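You operate a simulated robot arm through the tools that you are given. There is no shell and no other tool. Be economical: measure what you need, move in short steps, check, and stop when the job is done.

Carry out the task below with a simulated robot arm. There is one attempt and no reset: what you move stays moved.

## Task
Zero the counter and wind on 5 m by the crank.
Fine: open the end clamp before you wind and shut it after; the counter ends on 5 m.

Only the result counts: the job must be done as asked and must still hold three seconds after the hand-in. Knocking over, shifting, dropping, spilling or breaking anything else fails it.

## Robot
A 7-joint arm with a two-finger parallel gripper, fixed in place. Base frame: the origin is at the foot of the arm, x ahead of it, y to its left, z up; the work surface is at about z = 90. Lengths are in cm, angles in rad, forces in N, time in s.
With the tool pointing down near the work surface it reaches from about 24 to 68 cm from the base axis. Its first joint turns from -1.152 to 1.152 rad. Payload 2.4 kg.
The tool frame sits at the grasp point between the pads (the TCP): z along the fingers, y along the line on which they close. The tips reach 3 cm beyond it. Largest opening 9.4 cm; finger width 2.8, thickness 1; the body of the gripper, 5 by 9.6 cm, starts 5.5 cm behind the TCP.
Orientation is that of the tool frame in the base frame, as a unit quaternion [w, x, y, z]. With the fingers straight down and closing along the base's y, the tool's x points along the base's -x, its y along +y and its z along -z.

## Interface
- The arm moves only by the tool servo_tool. Its argument "increments" is a list of rows, each an object (a shift or turn left out is 0, a gripper value left out holds the last) with "dp": the shift along the tool's x, y, z in units of 400 mm (1.0 is 400 mm), a list of three; "delta_rot": the turn, a rotation vector about the tool's x, y, z in units of 45 degrees (1.0 is 45 degrees), a list of three; "fingers": the opening, from 0 (shut) to 1 (fully open). In form: [{"dp": [tx, ty, tz], "delta_rot": [rx, ry, rz], "fingers": fingers}, ...]. A call has 1 to 20 rows; each row is the pose to reach, as a shift and turn from the pose commanded when the call began, along the tool's axes at that moment. A call with a number of a shift or a turn outside -1 to 1 is refused whole. Rows are played at 5 a second. More than 5 cm and 0.15 rad between two rows, or a gripper value outside its range, and nothing of the call is played. A pose out of reach is approached as far as the arm can. The call stops where the force on the tool passes 40 N (or 10 N more than at its start, if that is more) or the arm is blocked; 0.2 s more then pass. Each finger travels about 15.3 cm/s and halts on what it meets, pressing with about 23 N; the grip force reading is that of the motor and also rises with nothing between the fingers. The clock runs only during rows and for 0.2 s after the last one: add rows that repeat a pose to give the fingers time. It gives the time, the measured TCP pose, the force on the tool (base axes), the opening and the grip force at its end, in the units of the frame above (readings bear some noise), with the torque about the TCP (base axes, N m) and any sound that the robot's microphone picked up.
- Cameras (640 x 400 px; columns grow to the right, rows downward): "scene" is fixed at [3.47, 48.96, 142.15]; the picture's right is [-0.67, -0.74, 0.00], its down [-0.57, 0.52, -0.64] and it looks along [0.47, -0.43, -0.77] (base axes); focal length 214 px, centre (320, 200). "wrist" rides on the gripper at [7.6, 1.4, -10.2] in the tool frame; the picture's right is [-0.18, 0.98, 0.00], its down [-0.75, -0.14, -0.64] and it looks along [-0.63, -0.12, 0.77] (tool axes); focal length 243 px, centre (320, 200). There is no depth. A picture from a camera that has moved, and an enlarged one, comes with that camera's place and axes in the base frame and with its lens.
- camera(camera): a new picture of that camera. It takes no simulated time.
- inspect(camera, box): a new picture of the part [left, top, right, bottom] of that camera's present view, enlarged. It takes no simulated time.
- close_job(): hands the job in; it is judged then, once.

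Go step by step. Nothing tells you positions but the pictures and the camera data: compare them with the known pose of the tool, close in by small moves and look again before you grip or let go. The budget is 120 turns and 76 pictures, counting those below and the enlarged ones. Unless the task says otherwise, let go and move clear before handing in, and close with one line.

The tools are called after "Call:" by a JSON object that holds its "method" and its "body". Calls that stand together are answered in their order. servo_tool: Moves the arm, as the interface text tells. Its arguments: {"type":"object","properties":{"increments":{"type":"array","items":{"type":"object","properties":{"dp":{"type":"array","items":{"type":"number"}},"delta_rot":{"type":"array","items":{"type":"number"}},"fingers":{"type":"number"}}}}},"required":["increments"]} The other tools are called the same way: camera (camera) takes a picture; inspect (camera, box) takes an enlarged picture of a part of a camera's view; close_job () hands the job in.

At the start:

```text
clock: 0.0
position: [38.85, -6.63, 131.35]
orientation: [0.001, -0.001, 1.0, 0.001]
wrist_force: [-1.1, 0.2, -0.8]
ft_torque: [-0.01, 0.02, 0.01]
width: 9.4
finger_force: 0.0
```

scene: 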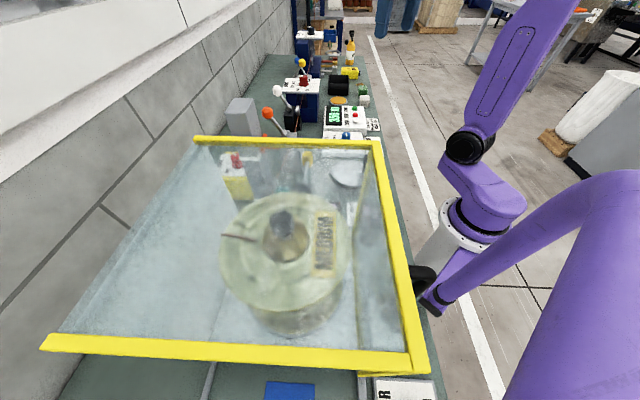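
wrist: 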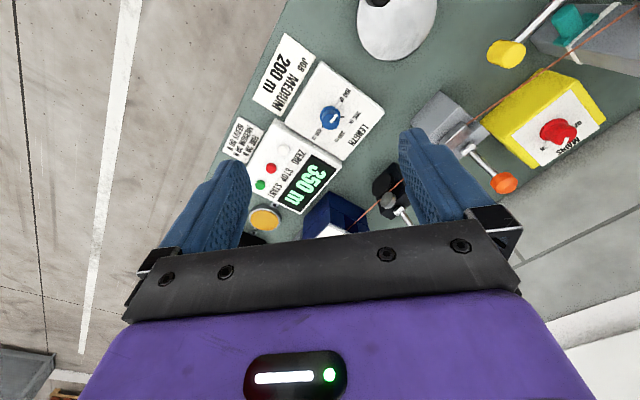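

I see a bench with a guarded spool, a control box (zero/start/stop), a counter showing 350 m, and levers. I'll enlarge the views to identify things.

Call:
{"method": "inspect", "body": {"camera": "scene", "box": [220, 20, 420, 145]}}

Call:
{"method": "inspect", "body": {"camera": "wrist", "box": [210, 0, 640, 260]}}

Call:
{"method": "inspect", "body": {"camera": "scene", "box": [180, 120, 460, 400]}}

```text
3.20 times, centred on (320, 82) of scene
camera zoom: at [3.47, 48.96, 142.15], right [-0.67, -0.74, 0.0], down [-0.57, 0.52, -0.64], along [0.47, -0.43, -0.77], focal length 686 px, centre (320, 576)
```

zoom: 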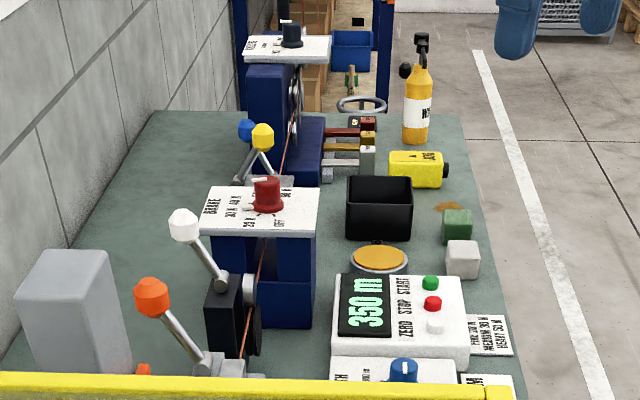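

```text
1.49 times, centred on (425, 130) of wrist
camera zoom: at [31.15, -5.25, 141.48], right [0.18, 0.98, 0.0], down [0.75, -0.14, 0.64], along [0.63, -0.12, -0.77], focal length 361 px, centre (164, 304)
```

zoom: 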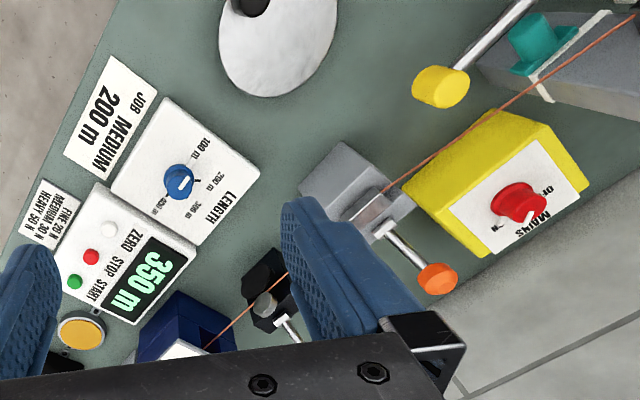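

```text
1.43 times, centred on (320, 260) of scene
camera zoom: at [3.47, 48.96, 142.15], right [-0.67, -0.74, 0.0], down [-0.57, 0.52, -0.64], along [0.47, -0.43, -0.77], focal length 306 px, centre (320, 114)
```

zoom: 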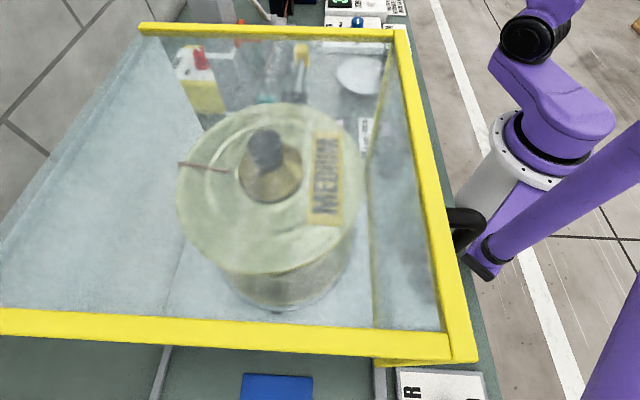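

The far end of the line (towards -y) has more devices. I'll move the hand that way at height to look.

Call:
{"method": "servo_tool", "body": {"increments": [{"dp": [0, -0.12, 0]}, {"dp": [0, -0.24, 0]}, {"dp": [0.05, -0.36, 0]}, {"dp": [0.1, -0.48, 0]}, {"dp": [0.15, -0.58, 0]}]}}

Call:
{"method": "camera", "body": {"camera": "wrist"}}

Call:
{"method": "camera", "body": {"camera": "scene"}}

```text
refused: row 3 steps farther than a row can; nothing moved
```

```text
70 pictures are left
camera wrist: at [31.15, -5.25, 141.48], right [0.18, 0.98, 0.0], down [0.75, -0.14, 0.64], along [0.63, -0.12, -0.77], focal length 243 px, centre (320, 200)
```

wrist: 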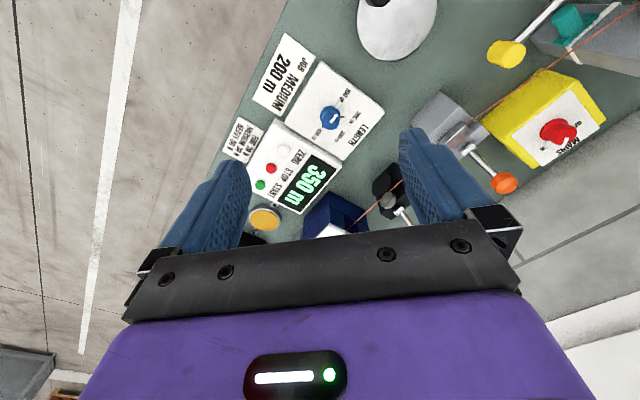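

```text
69 pictures are left
```

scene: 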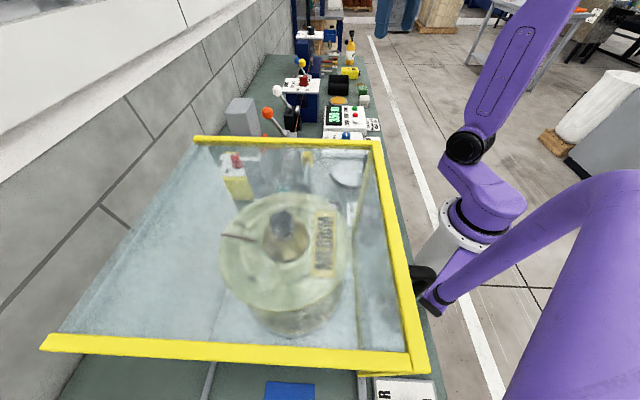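

Bench runs diagonally; far items lie around (75,-10) and the spool guard is around (20,41). I'll shift the hand towards -y/-x with a tilt up for a view along the far end.

Call:
{"method": "servo_tool", "body": {"increments": [{"dp": [0.05, -0.1, 0], "delta_rot": [0, 0, -0.15]}, {"dp": [0.1, -0.2, 0], "delta_rot": [0, 0, -0.3]}, {"dp": [0.15, -0.3, 0], "delta_rot": [0, 0.0, -0.45]}, {"dp": [0.15, -0.3, 0], "delta_rot": [0, 0.0, -0.6]}, {"dp": [0.15, -0.3, 0], "delta_rot": [0, 0.0, -0.75]}, {"dp": [0.15, -0.3, 0], "delta_rot": [0, 0.0, -0.9]}]}}

Call:
{"method": "camera", "body": {"camera": "wrist"}}

Call:
{"method": "camera", "body": {"camera": "scene"}}

```text
clock: 1.4
position: [32.75, -18.69, 131.23]
orientation: [0.001, -0.347, 0.938, 0.0]
wrist_force: [-0.2, 0.8, 0.3]
ft_torque: [0.01, 0.02, -0.02]
width: 9.39
finger_force: 0.1
```

```text
68 pictures are left
camera wrist: at [26.04, -22.56, 141.46], right [-0.5, 0.87, 0.0], down [0.66, 0.38, 0.64], along [0.56, 0.32, -0.77], focal length 243 px, centre (320, 200)
```

wrist: 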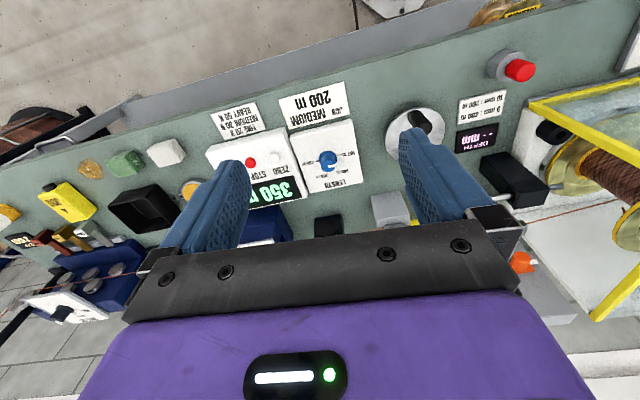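

```text
67 pictures are left
```

scene: 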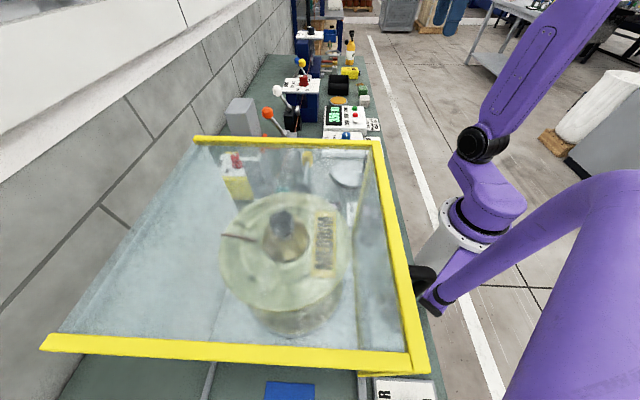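

Much better view. Zooming in on sections.

Call:
{"method": "inspect", "body": {"camera": "wrist", "box": [380, 20, 640, 180]}}

Call:
{"method": "inspect", "body": {"camera": "wrist", "box": [160, 70, 420, 230]}}

Call:
{"method": "inspect", "body": {"camera": "wrist", "box": [0, 150, 200, 350]}}

Call:
{"method": "inspect", "body": {"camera": "wrist", "box": [480, 130, 640, 330]}}

```text
2.46 times, centred on (510, 100) of wrist
camera zoom: at [26.04, -22.56, 141.46], right [-0.5, 0.87, 0.0], down [0.66, 0.38, 0.64], along [0.56, 0.32, -0.77], focal length 597 px, centre (-148, 446)
```

zoom: 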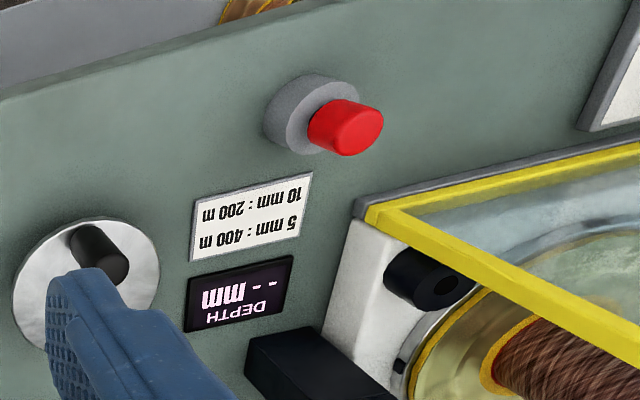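

```text
2.46 times, centred on (290, 150) of wrist
camera zoom: at [26.04, -22.56, 141.46], right [-0.5, 0.87, 0.0], down [0.66, 0.38, 0.64], along [0.56, 0.32, -0.77], focal length 597 px, centre (394, 323)
```

zoom: 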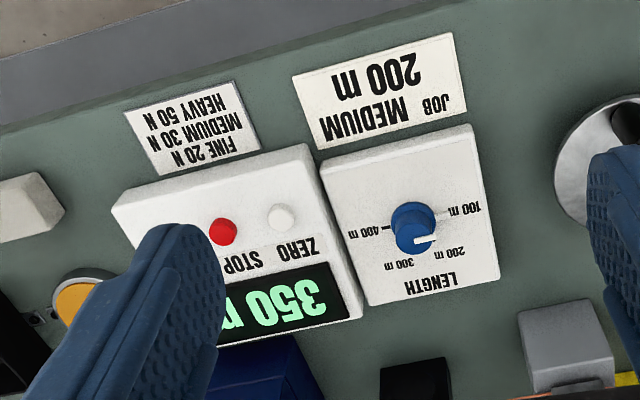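

```text
2.00 times, centred on (100, 250) of wrist
camera zoom: at [26.04, -22.56, 141.46], right [-0.5, 0.87, 0.0], down [0.66, 0.38, 0.64], along [0.56, 0.32, -0.77], focal length 485 px, centre (760, 100)
```

zoom: 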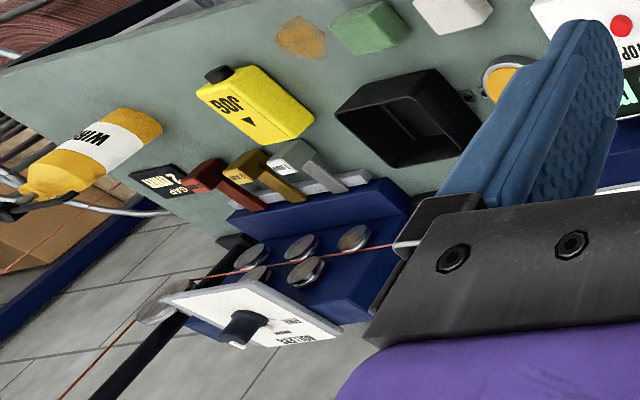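

```text
2.00 times, centred on (560, 230) of wrist
camera zoom: at [26.04, -22.56, 141.46], right [-0.5, 0.87, 0.0], down [0.66, 0.38, 0.64], along [0.56, 0.32, -0.77], focal length 485 px, centre (-160, 140)
```

zoom: 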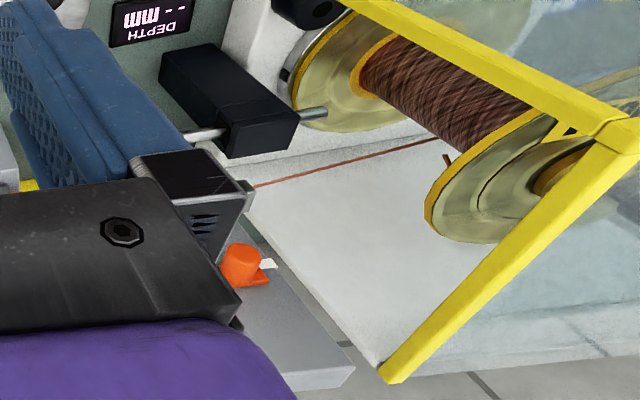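

The line runs rollers → brake → counter → clamp → guide → spool. I now slide along the bench to see crank and clamp levers clearly.

Call:
{"method": "servo_tool", "body": {"increments": [{"dp": [0, 0.12, 0]}, {"dp": [0, 0.24, 0]}, {"dp": [0, 0.36, 0]}]}}

Call:
{"method": "camera", "body": {"camera": "wrist"}}

```text
clock: 2.2
position: [23.33, -7.96, 131.31]
orientation: [0.0, -0.347, 0.938, 0.001]
wrist_force: [-1.0, 0.3, 0.4]
ft_torque: [0.01, 0.02, 0.01]
width: 9.39
finger_force: 0.1
```

```text
62 pictures are left
camera wrist: at [16.64, -11.75, 141.45], right [-0.5, 0.87, 0.0], down [0.67, 0.38, 0.64], along [0.56, 0.32, -0.77], focal length 243 px, centre (320, 200)
```

wrist: 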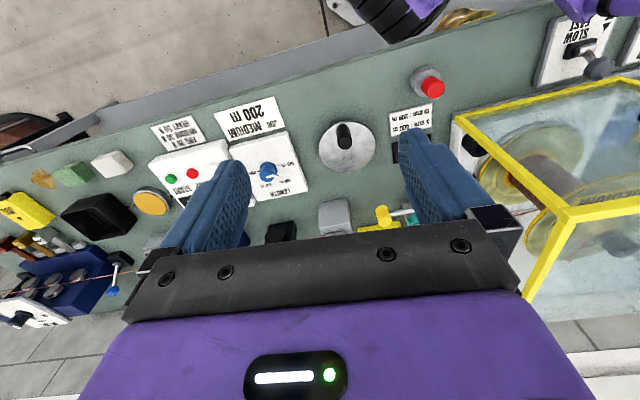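

The crank looks to be the steel disc with the black handle. I'll tilt the tool to look toward the row of levers by the wall.

Call:
{"method": "servo_tool", "body": {"increments": [{"dp": [0, 0, 0], "delta_rot": [0, -0.18, 0]}, {"dp": [0, 0, -0.04], "delta_rot": [0, -0.36, 0]}, {"dp": [0, 0, -0.08], "delta_rot": [0, -0.54, 0]}, {"dp": [0, 0, -0.12], "delta_rot": [0, -0.72, 0]}, {"dp": [0, 0, -0.12], "delta_rot": [0, -0.9, 0]}]}}

Call:
{"method": "camera", "body": {"camera": "wrist"}}

```text
clock: 3.4
position: [23.4, -7.76, 136.13]
orientation: [0.326, -0.325, 0.88, 0.12]
wrist_force: [-0.8, 0.0, 0.8]
ft_torque: [-0.01, 0.04, 0.0]
width: 9.43
finger_force: 0.1
```

```text
61 pictures are left
camera wrist: at [12.99, -14.71, 138.93], right [-0.53, 0.84, 0.12], down [0.21, -0.01, 0.98], along [0.82, 0.55, -0.17], focal length 243 px, centre (320, 200)
```

wrist: 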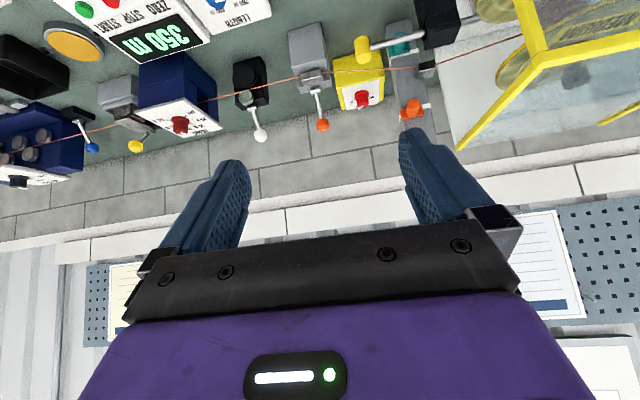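

There are posters on the wall that may be instructions. Zooming on levers and posters.

Call:
{"method": "inspect", "body": {"camera": "wrist", "box": [0, 0, 280, 175]}}

Call:
{"method": "inspect", "body": {"camera": "wrist", "box": [220, 0, 500, 175]}}

Call:
{"method": "inspect", "body": {"camera": "wrist", "box": [480, 200, 640, 350]}}

```text
2.29 times, centred on (140, 88) of wrist
camera zoom: at [12.99, -14.71, 138.93], right [-0.53, 0.84, 0.12], down [0.21, -0.01, 0.98], along [0.82, 0.55, -0.17], focal length 555 px, centre (731, 457)
```

zoom: 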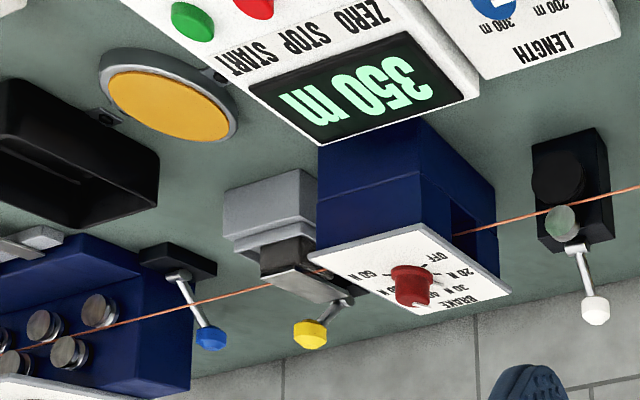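

```text
2.29 times, centred on (360, 88) of wrist
camera zoom: at [12.99, -14.71, 138.93], right [-0.53, 0.84, 0.12], down [0.21, -0.01, 0.98], along [0.82, 0.55, -0.17], focal length 555 px, centre (229, 457)
```

zoom: 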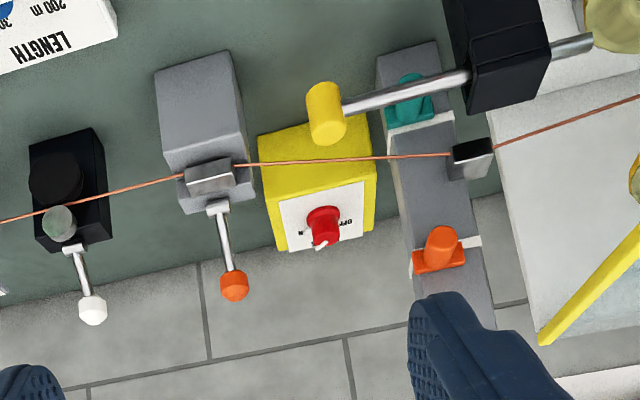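

```text
2.67 times, centred on (560, 275) of wrist
camera zoom: at [12.99, -14.71, 138.93], right [-0.53, 0.84, 0.12], down [0.21, -0.01, 0.98], along [0.82, 0.55, -0.17], focal length 647 px, centre (-320, 0)
```

zoom: 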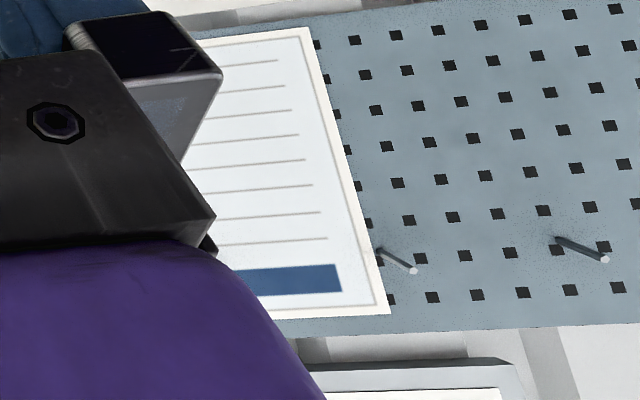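

Posters are only decor. The orange-lever clamp (knob near (59,20,110)) next to the guide appears to be the end clamp; the crank disc is near (36,5). I'll untilt and look at the crank closely.

Call:
{"method": "servo_tool", "body": {"increments": [{"delta_rot": [0, 0.18, 0]}, {"delta_rot": [0, 0.36, 0]}, {"delta_rot": [0, 0.54, 0]}, {"delta_rot": [0, 0.72, 0]}, {"delta_rot": [0, 0.9, 0]}]}}

Call:
{"method": "inspect", "body": {"camera": "wrist", "box": [280, 50, 480, 175]}}

Call:
{"method": "inspect", "body": {"camera": "wrist", "box": [480, 0, 640, 100]}}

```text
clock: 4.6
position: [23.28, -9.61, 134.81]
orientation: [0.001, -0.301, 0.954, -0.002]
wrist_force: [-1.4, 5.6, -0.5]
ft_torque: [-0.45, -0.06, 0.05]
width: 9.41
finger_force: 0.1
out of reach, approached as far as the arm can: row 5
```

```text
3.20 times, centred on (380, 112) of wrist
camera zoom: at [16.29, -12.84, 144.92], right [-0.41, 0.91, 0.0], down [0.7, 0.32, 0.64], along [0.59, 0.26, -0.77], focal length 776 px, centre (128, 480)
```

zoom: 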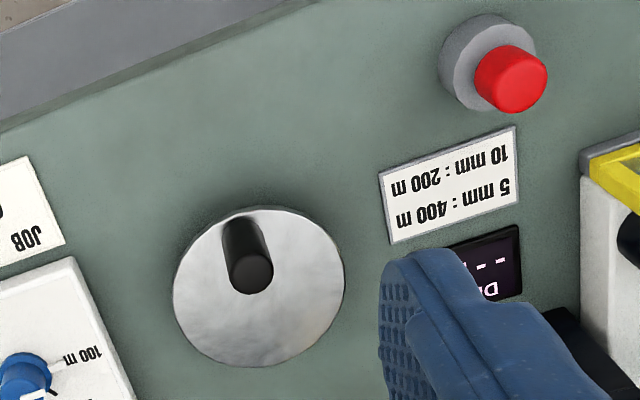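

```text
4.00 times, centred on (560, 50) of wrist
camera zoom: at [16.29, -12.84, 144.92], right [-0.41, 0.91, 0.0], down [0.7, 0.32, 0.64], along [0.59, 0.26, -0.77], focal length 970 px, centre (-640, 800)
```

zoom: 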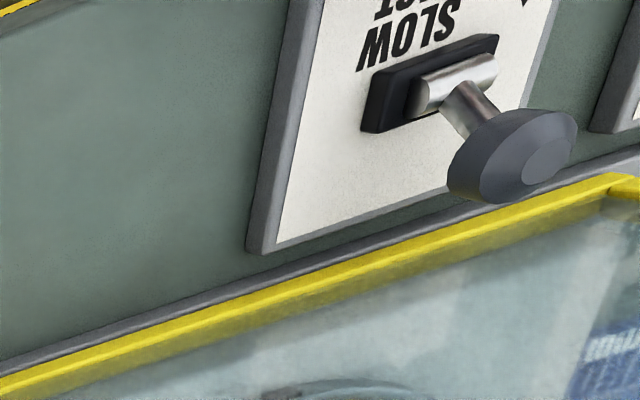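

Crank handle stands near (32.4,2.7), disc centre about (36,6), arm about 4.8 cm. Next I go closer to the orange clamp to study it.

Call:
{"method": "servo_tool", "body": {"increments": [{"dp": [-0.106, -0.006, 0.04]}, {"dp": [-0.212, -0.012, 0.08]}, {"dp": [-0.318, -0.018, 0.12]}, {"dp": [-0.424, -0.024, 0.16]}, {"dp": [-0.53, -0.03, 0.2]}, {"dp": [-0.636, -0.04, 0.24]}, {"dp": [-0.74, -0.045, 0.275]}]}}

Call:
{"method": "camera", "body": {"camera": "wrist"}}

```text
clock: 6.2
position: [46.64, 10.0, 123.77]
orientation: [0.0, -0.345, 0.939, 0.001]
wrist_force: [0.4, -0.2, -0.3]
ft_torque: [-0.01, 0.0, 0.0]
width: 9.39
finger_force: 0.1
```

```text
55 pictures are left
camera wrist: at [39.99, 6.15, 133.87], right [-0.5, 0.87, 0.0], down [0.67, 0.38, 0.64], along [0.56, 0.32, -0.77], focal length 243 px, centre (320, 200)
```

wrist: 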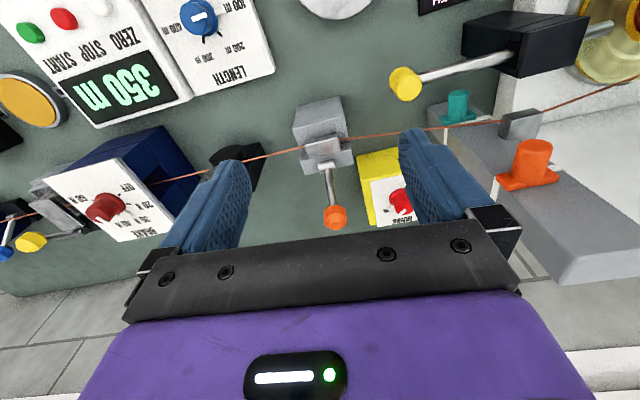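

Call:
{"method": "inspect", "body": {"camera": "wrist", "box": [260, 80, 420, 240]}}

Call:
{"method": "camera", "body": {"camera": "scene"}}

Call:
{"method": "inspect", "body": {"camera": "wrist", "box": [0, 100, 220, 260]}}

```text
2.50 times, centred on (340, 160) of wrist
camera zoom: at [39.99, 6.15, 133.87], right [-0.5, 0.87, 0.0], down [0.67, 0.38, 0.64], along [0.56, 0.32, -0.77], focal length 606 px, centre (270, 300)
```

zoom: 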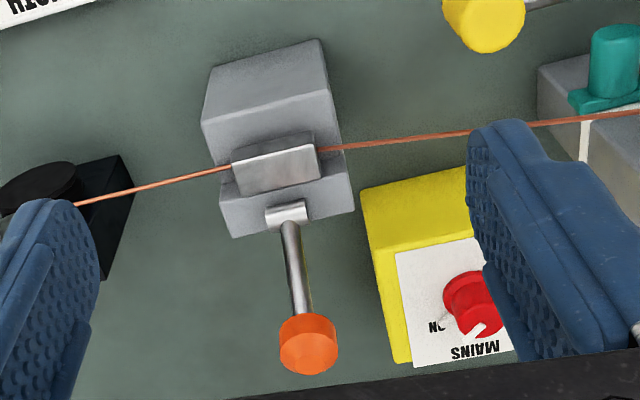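

```text
53 pictures are left
```

scene: 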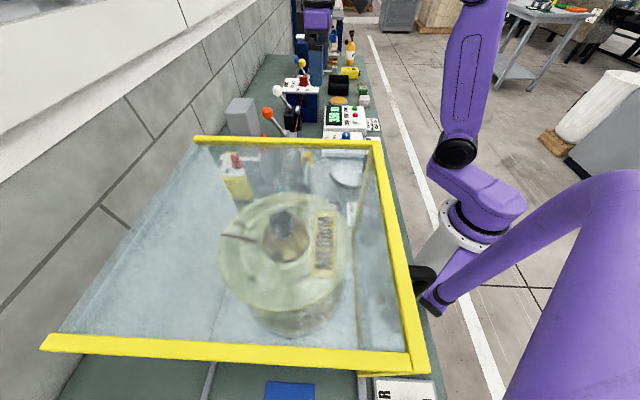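

```text
2.50 times, centred on (110, 180) of wrist
camera zoom: at [39.99, 6.15, 133.87], right [-0.5, 0.87, 0.0], down [0.67, 0.38, 0.64], along [0.56, 0.32, -0.77], focal length 606 px, centre (845, 250)
```

zoom: 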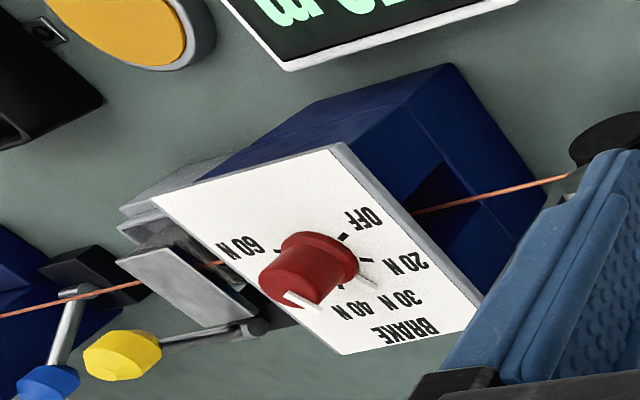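

The orange lever stands nearly upright on the wall side of the clamp block, pivoting about the wire direction. I'll move above the knob with open fingers.

Call:
{"method": "servo_tool", "body": {"increments": [{"dp": [-0.1, -0.005, 0.04]}, {"dp": [-0.2, -0.01, 0.08]}, {"dp": [-0.3, -0.016, 0.12]}, {"dp": [-0.397, -0.022, 0.15]}, {"dp": [-0.397, -0.022, 0.15]}]}}

Call:
{"method": "camera", "body": {"camera": "wrist"}}

Call:
{"method": "inspect", "body": {"camera": "scene", "box": [220, 60, 380, 160]}}

```text
clock: 7.4
position: [59.28, 19.3, 117.92]
orientation: [-0.001, -0.346, 0.938, 0.0]
wrist_force: [0.6, 0.6, -0.4]
ft_torque: [0.02, 0.01, -0.01]
width: 9.41
finger_force: 0.0
```

```text
51 pictures are left
camera wrist: at [52.65, 15.52, 128.01], right [-0.5, 0.87, 0.0], down [0.67, 0.38, 0.64], along [0.56, 0.32, -0.77], focal length 243 px, centre (320, 200)
```

wrist: 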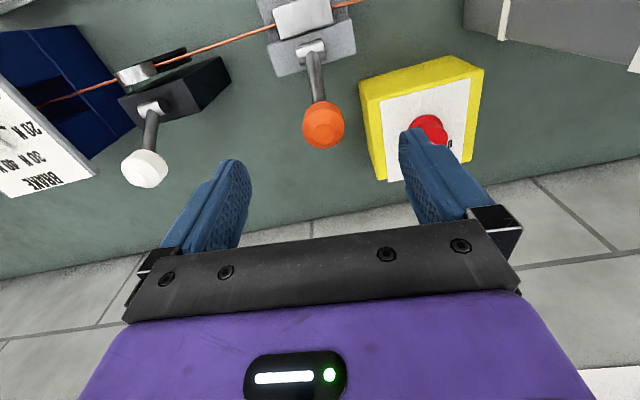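

```text
4.00 times, centred on (300, 110) of scene
camera zoom: at [3.47, 48.96, 142.15], right [-0.67, -0.74, 0.0], down [-0.57, 0.52, -0.64], along [0.47, -0.43, -0.77], focal length 858 px, centre (400, 560)
```

zoom: 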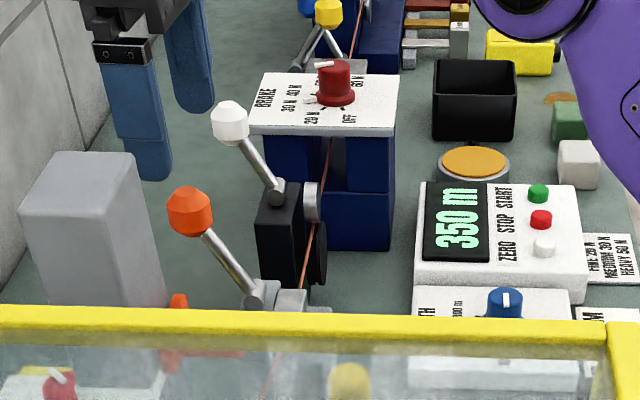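

The knob is directly below the hand (59.2,19.6,109.6), the lever leaning ~30° to the wall from pivot (56.2,16.6,102). I descend and grip the knob.

Call:
{"method": "servo_tool", "body": {"increments": [{"dp": [-0.003, 0.007, 0.11]}, {"dp": [-0.003, 0.007, 0.212]}, {"dp": [-0.003, 0.007, 0.212], "fingers": 0.3}, {"dp": [-0.003, 0.007, 0.212], "fingers": 0.3}, {"dp": [-0.003, 0.007, 0.212], "fingers": 0.2}, {"dp": [-0.003, 0.007, 0.212], "fingers": 0.2}]}}

Call:
{"method": "inspect", "body": {"camera": "scene", "box": [220, 60, 380, 160]}}

```text
clock: 8.8
position: [59.15, 19.6, 109.18]
orientation: [0.0, -0.346, 0.938, -0.001]
wrist_force: [8.1, -4.2, -4.8]
ft_torque: [0.17, -0.26, -0.06]
width: 3.12
finger_force: 44.9
```

```text
4.00 times, centred on (300, 110) of scene
camera zoom: at [3.51, 48.95, 142.16], right [-0.67, -0.74, 0.0], down [-0.57, 0.52, -0.64], along [0.47, -0.43, -0.77], focal length 858 px, centre (400, 560)
```

zoom: 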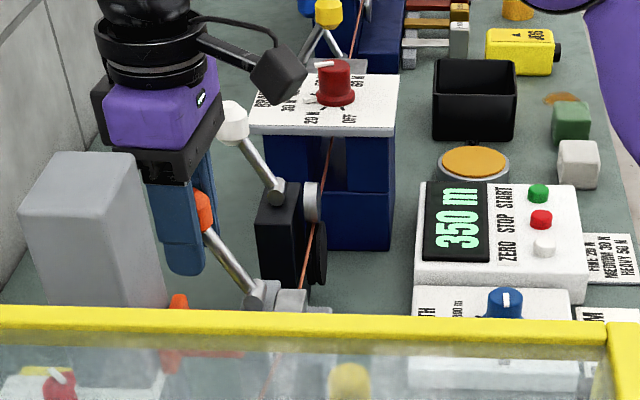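

Knob gripped (3.1 cm). I try a small arc toward the front and watch the force.

Call:
{"method": "servo_tool", "body": {"increments": [{"dp": [0.012, 0, -0.006]}, {"dp": [0.025, 0, -0.011]}, {"dp": [0.038, 0, -0.016]}, {"dp": [0.051, 0, -0.02]}]}}

```text
clock: 9.8
position: [57.97, 18.42, 110.05]
orientation: [0.005, -0.346, 0.938, 0.0]
wrist_force: [27.7, -2.5, -4.8]
ft_torque: [1.18, -0.64, 0.03]
width: 3.16
finger_force: 44.9
```

Call:
{"method": "inspect", "body": {"camera": "scene", "box": [220, 60, 380, 160]}}

Call:
{"method": "camera", "body": {"camera": "wrist"}}

```text
4.00 times, centred on (300, 110) of scene
camera zoom: at [3.57, 48.95, 142.15], right [-0.67, -0.74, 0.0], down [-0.57, 0.52, -0.64], along [0.47, -0.43, -0.77], focal length 858 px, centre (400, 560)
```

zoom: 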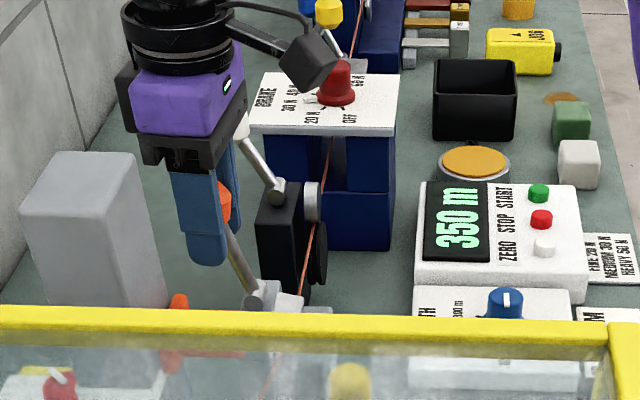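

```text
47 pictures are left
camera wrist: at [51.18, 14.54, 120.11], right [-0.5, 0.87, 0.0], down [0.66, 0.38, 0.65], along [0.56, 0.32, -0.76], focal length 243 px, centre (320, 200)
```

wrist: 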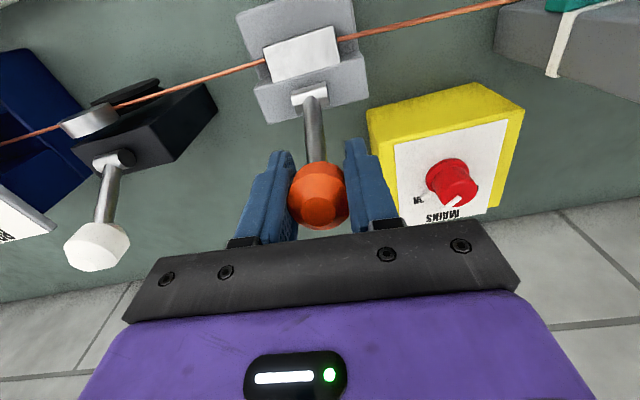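

The lever swings and the jaw begins to lift. Continue the arc forward until it stops.

Call:
{"method": "servo_tool", "body": {"increments": [{"dp": [0.014, -0.004, -0.003]}, {"dp": [0.028, -0.005, -0.006]}, {"dp": [0.056, -0.007, -0.008]}, {"dp": [0.085, -0.01, -0.006]}, {"dp": [0.1125, -0.012, 0]}]}}

Call:
{"method": "camera", "body": {"camera": "wrist"}}

Call:
{"method": "inspect", "body": {"camera": "scene", "box": [220, 60, 380, 160]}}

```text
clock: 11.0
position: [54.8, 15.15, 110.14]
orientation: [0.005, -0.347, 0.938, -0.002]
wrist_force: [10.8, 6.2, 17.2]
ft_torque: [0.61, -1.01, -0.05]
width: 3.24
finger_force: 44.6
```

```text
46 pictures are left
camera wrist: at [48.04, 11.34, 120.26], right [-0.5, 0.87, 0.0], down [0.66, 0.38, 0.65], along [0.56, 0.32, -0.76], focal length 243 px, centre (320, 200)
```

wrist: 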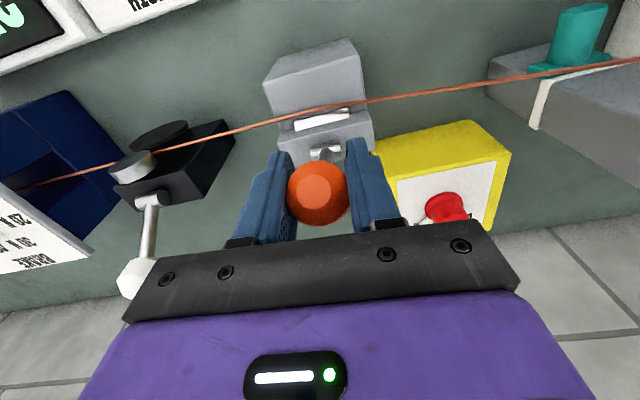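

```text
4.00 times, centred on (300, 110) of scene
camera zoom: at [3.47, 48.97, 142.15], right [-0.67, -0.74, 0.0], down [-0.57, 0.52, -0.64], along [0.47, -0.43, -0.77], focal length 858 px, centre (400, 560)
```

zoom: 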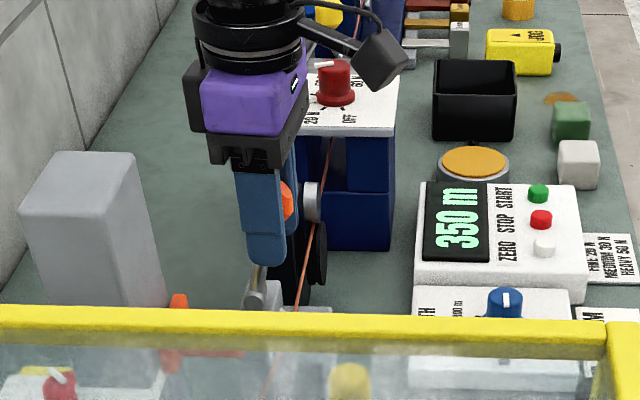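

The jaw is lifting; the lever is now about 17° past vertical. I go a bit further to find the end stop.

Call:
{"method": "servo_tool", "body": {"increments": [{"dp": [0.013, -0.001, 0.0]}, {"dp": [0.026, -0.002, 0.004]}, {"dp": [0.039, -0.003, 0.012]}, {"dp": [0.052, -0.004, 0.02]}]}}

Call:
{"method": "inspect", "body": {"camera": "wrist", "box": [220, 20, 440, 240]}}

```text
clock: 12.0
position: [53.42, 13.79, 109.34]
orientation: [0.007, -0.347, 0.938, 0.0]
wrist_force: [23.1, 13.5, 9.4]
ft_torque: [0.41, -0.1, -0.1]
width: 3.29
finger_force: 45.3
```

```text
1.82 times, centred on (330, 130) of wrist
camera zoom: at [46.6, 9.94, 119.41], right [-0.5, 0.87, 0.0], down [0.66, 0.38, 0.65], along [0.57, 0.32, -0.76], focal length 441 px, centre (302, 327)
```

zoom: 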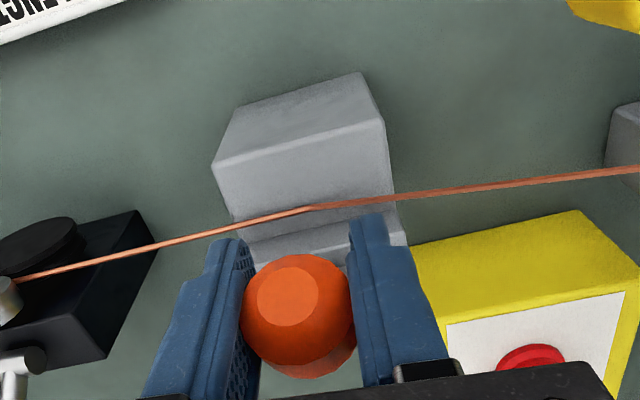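

Call:
{"method": "servo_tool", "body": {"increments": [{"dp": [0.013, -0.001, 0.008]}, {"dp": [0.026, -0.002, 0.018]}, {"dp": [0.039, -0.003, 0.03]}, {"dp": [0.052, -0.004, 0.043]}]}}

```text
clock: 12.4
position: [53.38, 13.81, 109.33]
orientation: [0.012, -0.347, 0.938, -0.001]
wrist_force: [11.5, 5.8, -2.3]
ft_torque: [-0.67, 0.86, -0.31]
width: 3.3
finger_force: 44.9
stopped in row 1: the force on the tool passed its limit at 44 N (the readings are from after the stop); the commanded pose is now the measured one
```

End stop reached: the clamp is open. Release and rise.

Call:
{"method": "servo_tool", "body": {"increments": [{"fingers": 0.75}, {"fingers": 0.75}, {"fingers": 0.75}, {"dp": [0, 0, -0.1]}, {"dp": [0, 0, -0.2]}, {"dp": [0.06, 0, -0.3]}]}}

Call:
{"method": "camera", "body": {"camera": "wrist"}}

Call:
{"method": "inspect", "body": {"camera": "scene", "box": [220, 60, 380, 160]}}

```text
clock: 13.8
position: [51.26, 12.03, 121.32]
orientation: [0.011, -0.347, 0.938, 0.0]
wrist_force: [-0.3, 0.1, 0.6]
ft_torque: [0.01, 0.01, 0.0]
width: 7.07
finger_force: 0.1
```

```text
43 pictures are left
camera wrist: at [44.37, 8.08, 131.31], right [-0.5, 0.87, 0.0], down [0.65, 0.38, 0.66], along [0.57, 0.33, -0.75], focal length 243 px, centre (320, 200)
```

wrist: 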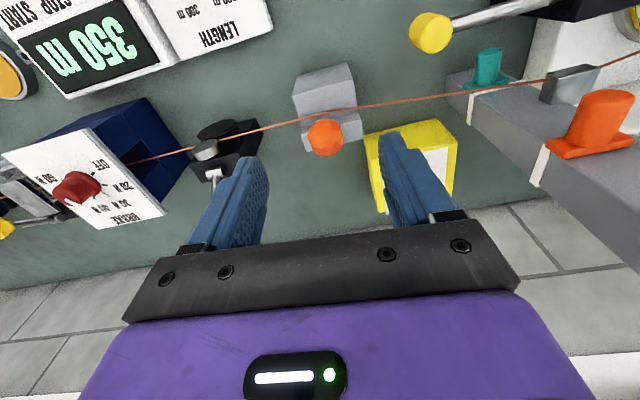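

```text
4.00 times, centred on (300, 110) of scene
camera zoom: at [3.47, 48.96, 142.16], right [-0.67, -0.74, 0.0], down [-0.57, 0.52, -0.64], along [0.47, -0.43, -0.77], focal length 858 px, centre (400, 560)
```

zoom: 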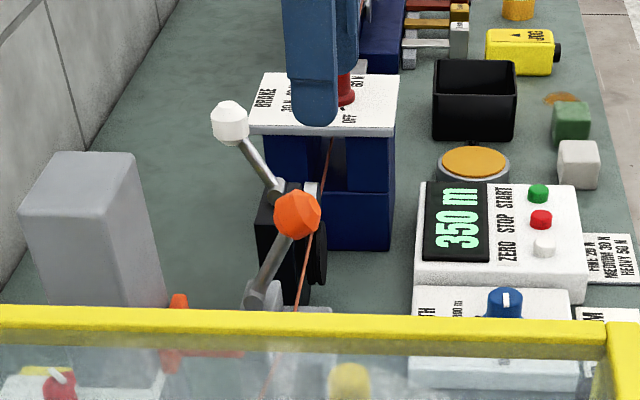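

Clamp is clearly open. The ZERO button is near (54.2,-17.9,94.3); I move above it with the fingers closed.

Call:
{"method": "servo_tool", "body": {"increments": [{"dp": [0.053, -0.077, 0], "fingers": 0.0}, {"dp": [0.107, -0.154, 0]}, {"dp": [0.16, -0.231, 0]}, {"dp": [0.214, -0.309, 0]}, {"dp": [0.267, -0.386, 0]}, {"dp": [0.32, -0.463, 0]}, {"dp": [0.374, -0.54, 0.08]}, {"dp": [0.4275, -0.6175, 0.16]}, {"dp": [0.4275, -0.6175, 0.25]}, {"dp": [0.4275, -0.6175, 0.35]}]}}

Call:
{"method": "camera", "body": {"camera": "wrist"}}

Call:
{"method": "inspect", "body": {"camera": "scene", "box": [280, 60, 440, 160]}}

```text
clock: 16.0
position: [54.47, -17.72, 107.2]
orientation: [0.01, -0.347, 0.938, 0.0]
wrist_force: [0.4, 0.0, 0.4]
ft_torque: [-0.03, -0.01, -0.03]
width: 0.0
finger_force: 22.8
```

```text
41 pictures are left
camera wrist: at [47.62, -21.71, 117.26], right [-0.5, 0.87, 0.0], down [0.65, 0.38, 0.66], along [0.57, 0.33, -0.75], focal length 243 px, centre (320, 200)
```

wrist: 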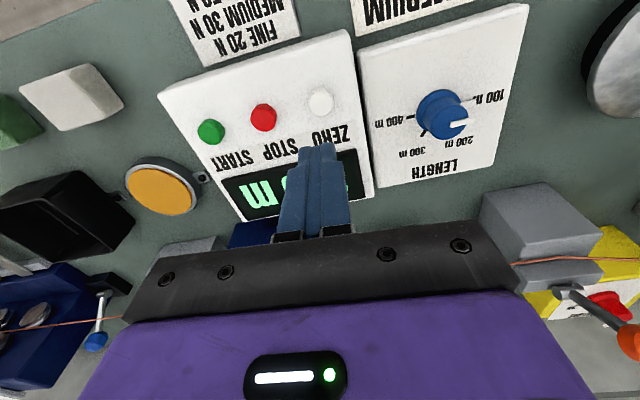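

```text
4.00 times, centred on (360, 110) of scene
camera zoom: at [3.47, 48.96, 142.15], right [-0.67, -0.74, 0.0], down [-0.57, 0.52, -0.64], along [0.47, -0.43, -0.77], focal length 858 px, centre (160, 560)
```

zoom: 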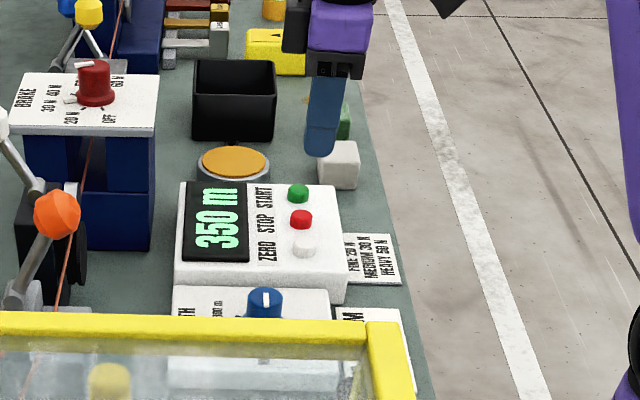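

Aligned over the white ZERO button; pressing down gently.

Call:
{"method": "servo_tool", "body": {"increments": [{"dp": [0, 0, 0.1]}, {"dp": [0, 0, 0.2]}, {"dp": [0, 0, 0.235]}, {"dp": [0, 0, 0.25]}, {"dp": [0, 0, 0.258]}, {"dp": [0, 0, 0.265]}]}}

Call:
{"method": "inspect", "body": {"camera": "scene", "box": [280, 60, 440, 160]}}

```text
clock: 17.3
position: [55.0, -17.77, 97.64]
orientation: [0.016, -0.346, 0.938, -0.003]
wrist_force: [-7.3, 2.3, 24.3]
ft_torque: [-0.01, 0.16, -0.05]
width: 0.02
finger_force: 23.4
heard: click
stopped in row 6: the force on the tool passed its limit at 43 N (the readings are from after the stop); the commanded pose is now the measured one
```

```text
4.00 times, centred on (360, 110) of scene
camera zoom: at [3.35, 49.0, 142.14], right [-0.67, -0.74, 0.0], down [-0.57, 0.52, -0.64], along [0.48, -0.43, -0.77], focal length 858 px, centre (160, 560)
```

zoom: 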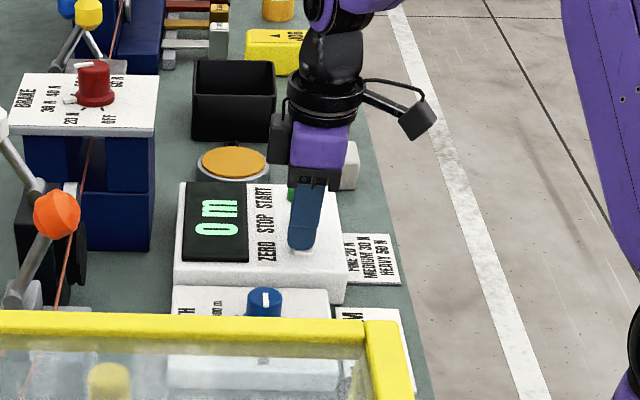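

Counter reads 0 m. Now up and over to the crank handle.

Call:
{"method": "servo_tool", "body": {"increments": [{"dp": [0, 0, -0.1], "delta_rot": [0, 0.02, 0]}, {"dp": [0, 0, -0.2], "delta_rot": [0, 0.041, 0]}, {"dp": [0, 0, -0.31], "delta_rot": [0, 0.041, 0]}, {"dp": [0.014, 0.108, -0.33], "delta_rot": [0, 0.041, 0]}, {"dp": [0.028, 0.216, -0.33], "delta_rot": [0, 0.041, 0]}, {"dp": [0.043, 0.324, -0.33], "delta_rot": [0, 0.041, 0]}, {"dp": [0.057, 0.43, -0.33], "delta_rot": [0, 0.041, 0]}, {"dp": [0.071, 0.54, -0.33], "delta_rot": [0, 0.041, 0]}, {"dp": [0.085, 0.65, -0.33], "delta_rot": [0, 0.041, 0]}, {"dp": [0.099, 0.755, -0.33], "delta_rot": [0, 0.041, 0], "fingers": 0.6}, {"dp": [0.099, 0.755, -0.33], "delta_rot": [0, 0.041, 0], "fingers": 0.6}]}}

Call:
{"method": "camera", "body": {"camera": "wrist"}}

```text
clock: 19.7
position: [31.89, 2.67, 109.83]
orientation: [-0.004, -0.346, 0.938, -0.006]
wrist_force: [0.2, -0.8, -0.1]
ft_torque: [-0.02, 0.01, 0.01]
width: 5.64
finger_force: 0.0
```

```text
38 pictures are left
camera wrist: at [25.2, -1.0, 120.01], right [-0.5, 0.87, -0.01], down [0.67, 0.39, 0.64], along [0.56, 0.31, -0.77], focal length 243 px, centre (320, 200)
```

wrist: 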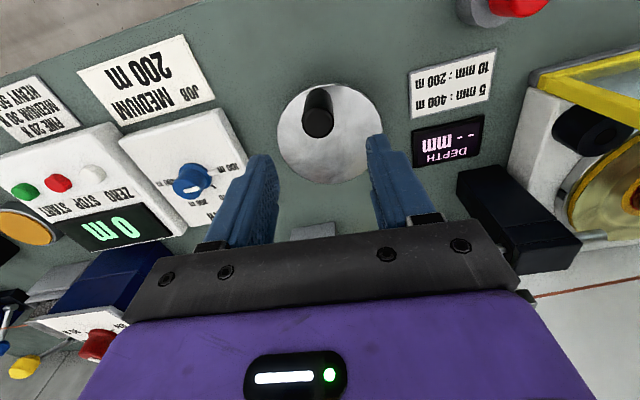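

Handle axis at (32.4,2.65), top z≈99.8. Descend around it and grip.

Call:
{"method": "servo_tool", "body": {"increments": [{"dp": [-0.009, -0.009, 0.1]}, {"dp": [-0.009, -0.009, 0.2]}, {"dp": [-0.009, -0.009, 0.28]}, {"dp": [-0.009, -0.009, 0.318]}, {"dp": [-0.009, -0.009, 0.318], "fingers": 0.2}, {"dp": [-0.009, -0.009, 0.318], "fingers": 0.2}, {"dp": [-0.009, -0.009, 0.318], "fingers": 0.2}]}}

Call:
{"method": "camera", "body": {"camera": "wrist"}}

```text
clock: 21.3
position: [32.34, 2.32, 97.19]
orientation: [-0.004, -0.347, 0.938, -0.005]
wrist_force: [-1.8, -0.5, -7.8]
ft_torque: [1.7, 0.62, -0.01]
width: 2.77
finger_force: 44.7
```

```text
37 pictures are left
camera wrist: at [25.65, -1.32, 107.32], right [-0.5, 0.87, -0.01], down [0.67, 0.39, 0.64], along [0.55, 0.31, -0.77], focal length 243 px, centre (320, 200)
```

wrist: 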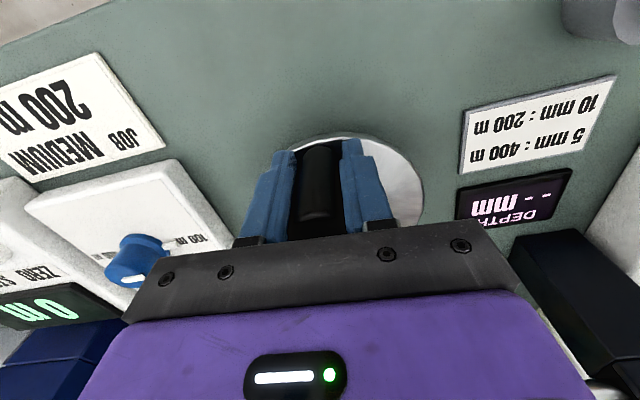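

Gripped. Test turning clockwise (seen from above) by about 40°.

Call:
{"method": "servo_tool", "body": {"increments": [{"dp": [0.0004, 0.0105, 0]}, {"dp": [0.0004, 0.0209, 0]}, {"dp": [-0.001, 0.0313, 0]}, {"dp": [-0.0029, 0.0416, 0]}, {"dp": [-0.006, 0.0515, 0]}, {"dp": [-0.0097, 0.0613, 0]}, {"dp": [-0.0148, 0.0705, 0]}, {"dp": [-0.0199, 0.0796, 0]}]}}

Call:
{"method": "camera", "body": {"camera": "wrist"}}

```text
clock: 23.1
position: [30.79, 5.33, 97.05]
orientation: [-0.005, -0.347, 0.938, -0.006]
wrist_force: [-17.7, -4.3, 35.3]
ft_torque: [1.45, 0.89, 0.01]
width: 2.75
finger_force: 45.3
```

```text
36 pictures are left
camera wrist: at [24.15, 1.72, 107.32], right [-0.5, 0.87, -0.01], down [0.67, 0.39, 0.63], along [0.55, 0.31, -0.77], focal length 243 px, centre (320, 200)
```

wrist: 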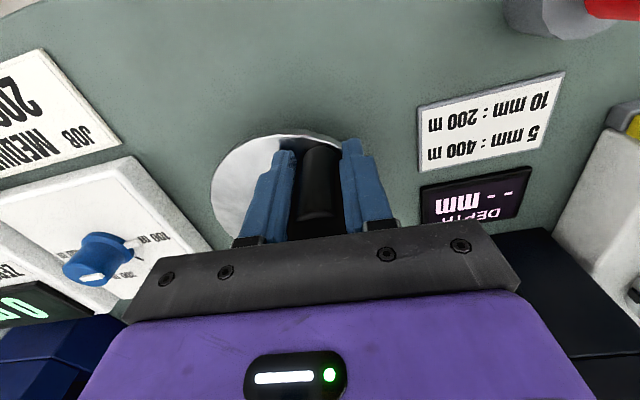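

Call:
{"method": "inspect", "body": {"camera": "scene", "box": [280, 90, 400, 165]}}

Call:
{"method": "servo_tool", "body": {"increments": [{"dp": [0, 0, -0.003]}, {"dp": [0, 0, -0.005]}]}}

```text
5.33 times, centred on (340, 128) of scene
camera zoom: at [3.39, 48.94, 142.17], right [-0.67, -0.74, 0.0], down [-0.57, 0.52, -0.64], along [0.48, -0.43, -0.77], focal length 1144 px, centre (213, 587)
```

zoom: 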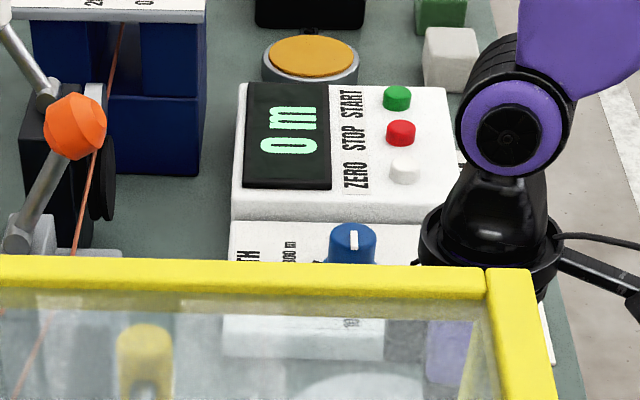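

```text
clock: 23.7
position: [30.85, 5.39, 97.06]
orientation: [-0.004, -0.347, 0.938, -0.007]
wrist_force: [-5.4, 2.9, -37.4]
ft_torque: [1.17, 1.3, 0.03]
width: 2.77
finger_force: 45.6
```

Counter still shows 0 m after ~40°. Correct the height and continue clockwise another 90°.

Call:
{"method": "servo_tool", "body": {"increments": [{"dp": [0, 0, 0.0025]}, {"dp": [-0.0139, 0.0165, 0.0023]}, {"dp": [-0.03, 0.0301, 0.0018]}, {"dp": [-0.0484, 0.0407, 0.0015]}, {"dp": [-0.0683, 0.048, 0.0012]}, {"dp": [-0.0892, 0.0516, 0.0009]}, {"dp": [-0.1103, 0.0516, 0.0007]}, {"dp": [-0.1312, 0.048, 0.0004]}, {"dp": [-0.1511, 0.0407, 0.0003]}, {"dp": [-0.1695, 0.0301, 0.0002]}]}}

Call:
{"method": "inspect", "body": {"camera": "scene", "box": [280, 90, 440, 190]}}

```text
clock: 25.9
position: [35.3, 10.67, 97.23]
orientation: [-0.002, -0.345, 0.938, -0.006]
wrist_force: [-1.5, -5.6, 27.8]
ft_torque: [2.0, 0.55, -0.01]
width: 2.77
finger_force: 44.9
```

```text
4.00 times, centred on (360, 140) of scene
camera zoom: at [3.44, 48.93, 142.17], right [-0.67, -0.74, 0.0], down [-0.57, 0.52, -0.64], along [0.48, -0.43, -0.77], focal length 858 px, centre (160, 440)
```

zoom: 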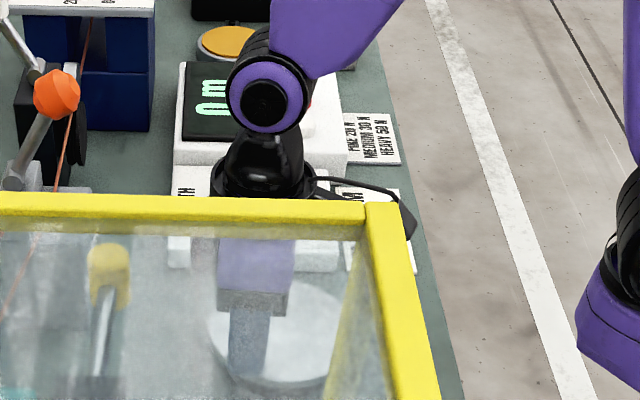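

Call:
{"method": "servo_tool", "body": {"increments": [{"dp": [0, 0, -0.002]}, {"dp": [-0.0151, -0.0128, -0.002]}, {"dp": [-0.0287, -0.0289, -0.002]}, {"dp": [-0.0392, -0.0472, -0.0018]}, {"dp": [-0.0465, -0.067, -0.0016]}, {"dp": [-0.0501, -0.0878, -0.0014]}, {"dp": [-0.0501, -0.1089, -0.0012]}, {"dp": [-0.0465, -0.1297, -0.001]}, {"dp": [-0.0392, -0.1496, -0.0007]}, {"dp": [-0.0287, -0.1678, -0.0005]}]}}

Call:
{"method": "inspect", "body": {"camera": "scene", "box": [280, 90, 440, 190]}}

```text
clock: 28.1
position: [40.4, 6.36, 97.11]
orientation: [-0.005, -0.347, 0.938, -0.006]
wrist_force: [-14.7, 3.8, -18.6]
ft_torque: [1.67, 0.94, 0.07]
width: 2.74
finger_force: 45.0
```

```text
4.00 times, centred on (360, 140) of scene
camera zoom: at [3.46, 48.97, 142.15], right [-0.67, -0.74, 0.0], down [-0.57, 0.52, -0.64], along [0.47, -0.43, -0.77], focal length 858 px, centre (160, 440)
```

zoom: 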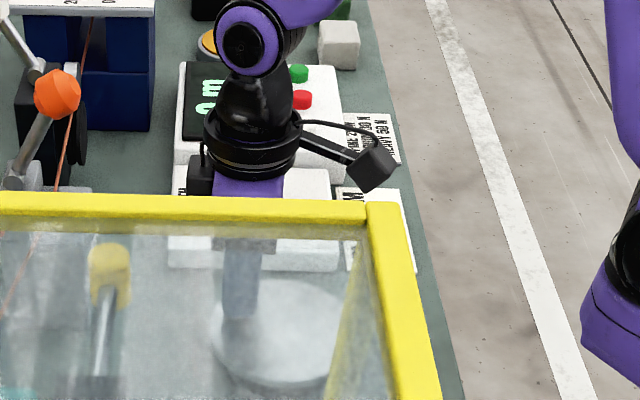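

Call:
{"method": "servo_tool", "body": {"increments": [{"dp": [0.0143, -0.0172, 0.0012]}, {"dp": [0.0302, -0.0307, 0.0016]}, {"dp": [0.0484, -0.0411, 0.0019]}, {"dp": [0.068, -0.0483, 0.0022]}, {"dp": [0.0887, -0.0519, 0.0025]}, {"dp": [0.1096, -0.0519, 0.0028]}, {"dp": [0.1302, -0.0483, 0.003]}, {"dp": [0.1499, -0.0411, 0.003]}, {"dp": [0.168, -0.0307, 0.003]}, {"dp": [0.184, -0.0172, 0.003]}, {"dp": [0.1974, -0.0013, 0.003]}, {"dp": [0.2078, 0.0169, 0.003]}, {"dp": [0.215, 0.0365, 0.003]}, {"dp": [0.2186, 0.0572, 0.003]}]}}

Call:
{"method": "inspect", "body": {"camera": "scene", "box": [280, 90, 440, 190]}}

```text
clock: 30.1
position: [36.58, 1.16, 97.21]
orientation: [-0.002, -0.346, 0.938, -0.005]
wrist_force: [-0.9, 2.0, -1.0]
ft_torque: [2.02, 0.68, 0.02]
width: 2.75
finger_force: 45.5
stopped in row 9: the force on the tool passed its limit at 42 N (the readings are from after the stop); the commanded pose is now the measured one
```

```text
4.00 times, centred on (360, 140) of scene
camera zoom: at [3.48, 48.96, 142.15], right [-0.67, -0.74, 0.0], down [-0.57, 0.52, -0.64], along [0.47, -0.43, -0.77], focal length 858 px, centre (160, 440)
```

zoom: 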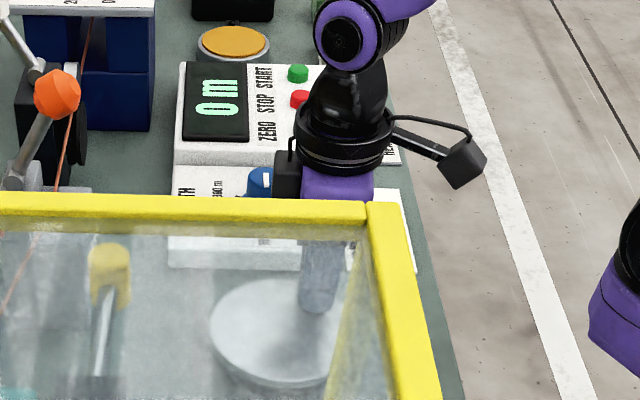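

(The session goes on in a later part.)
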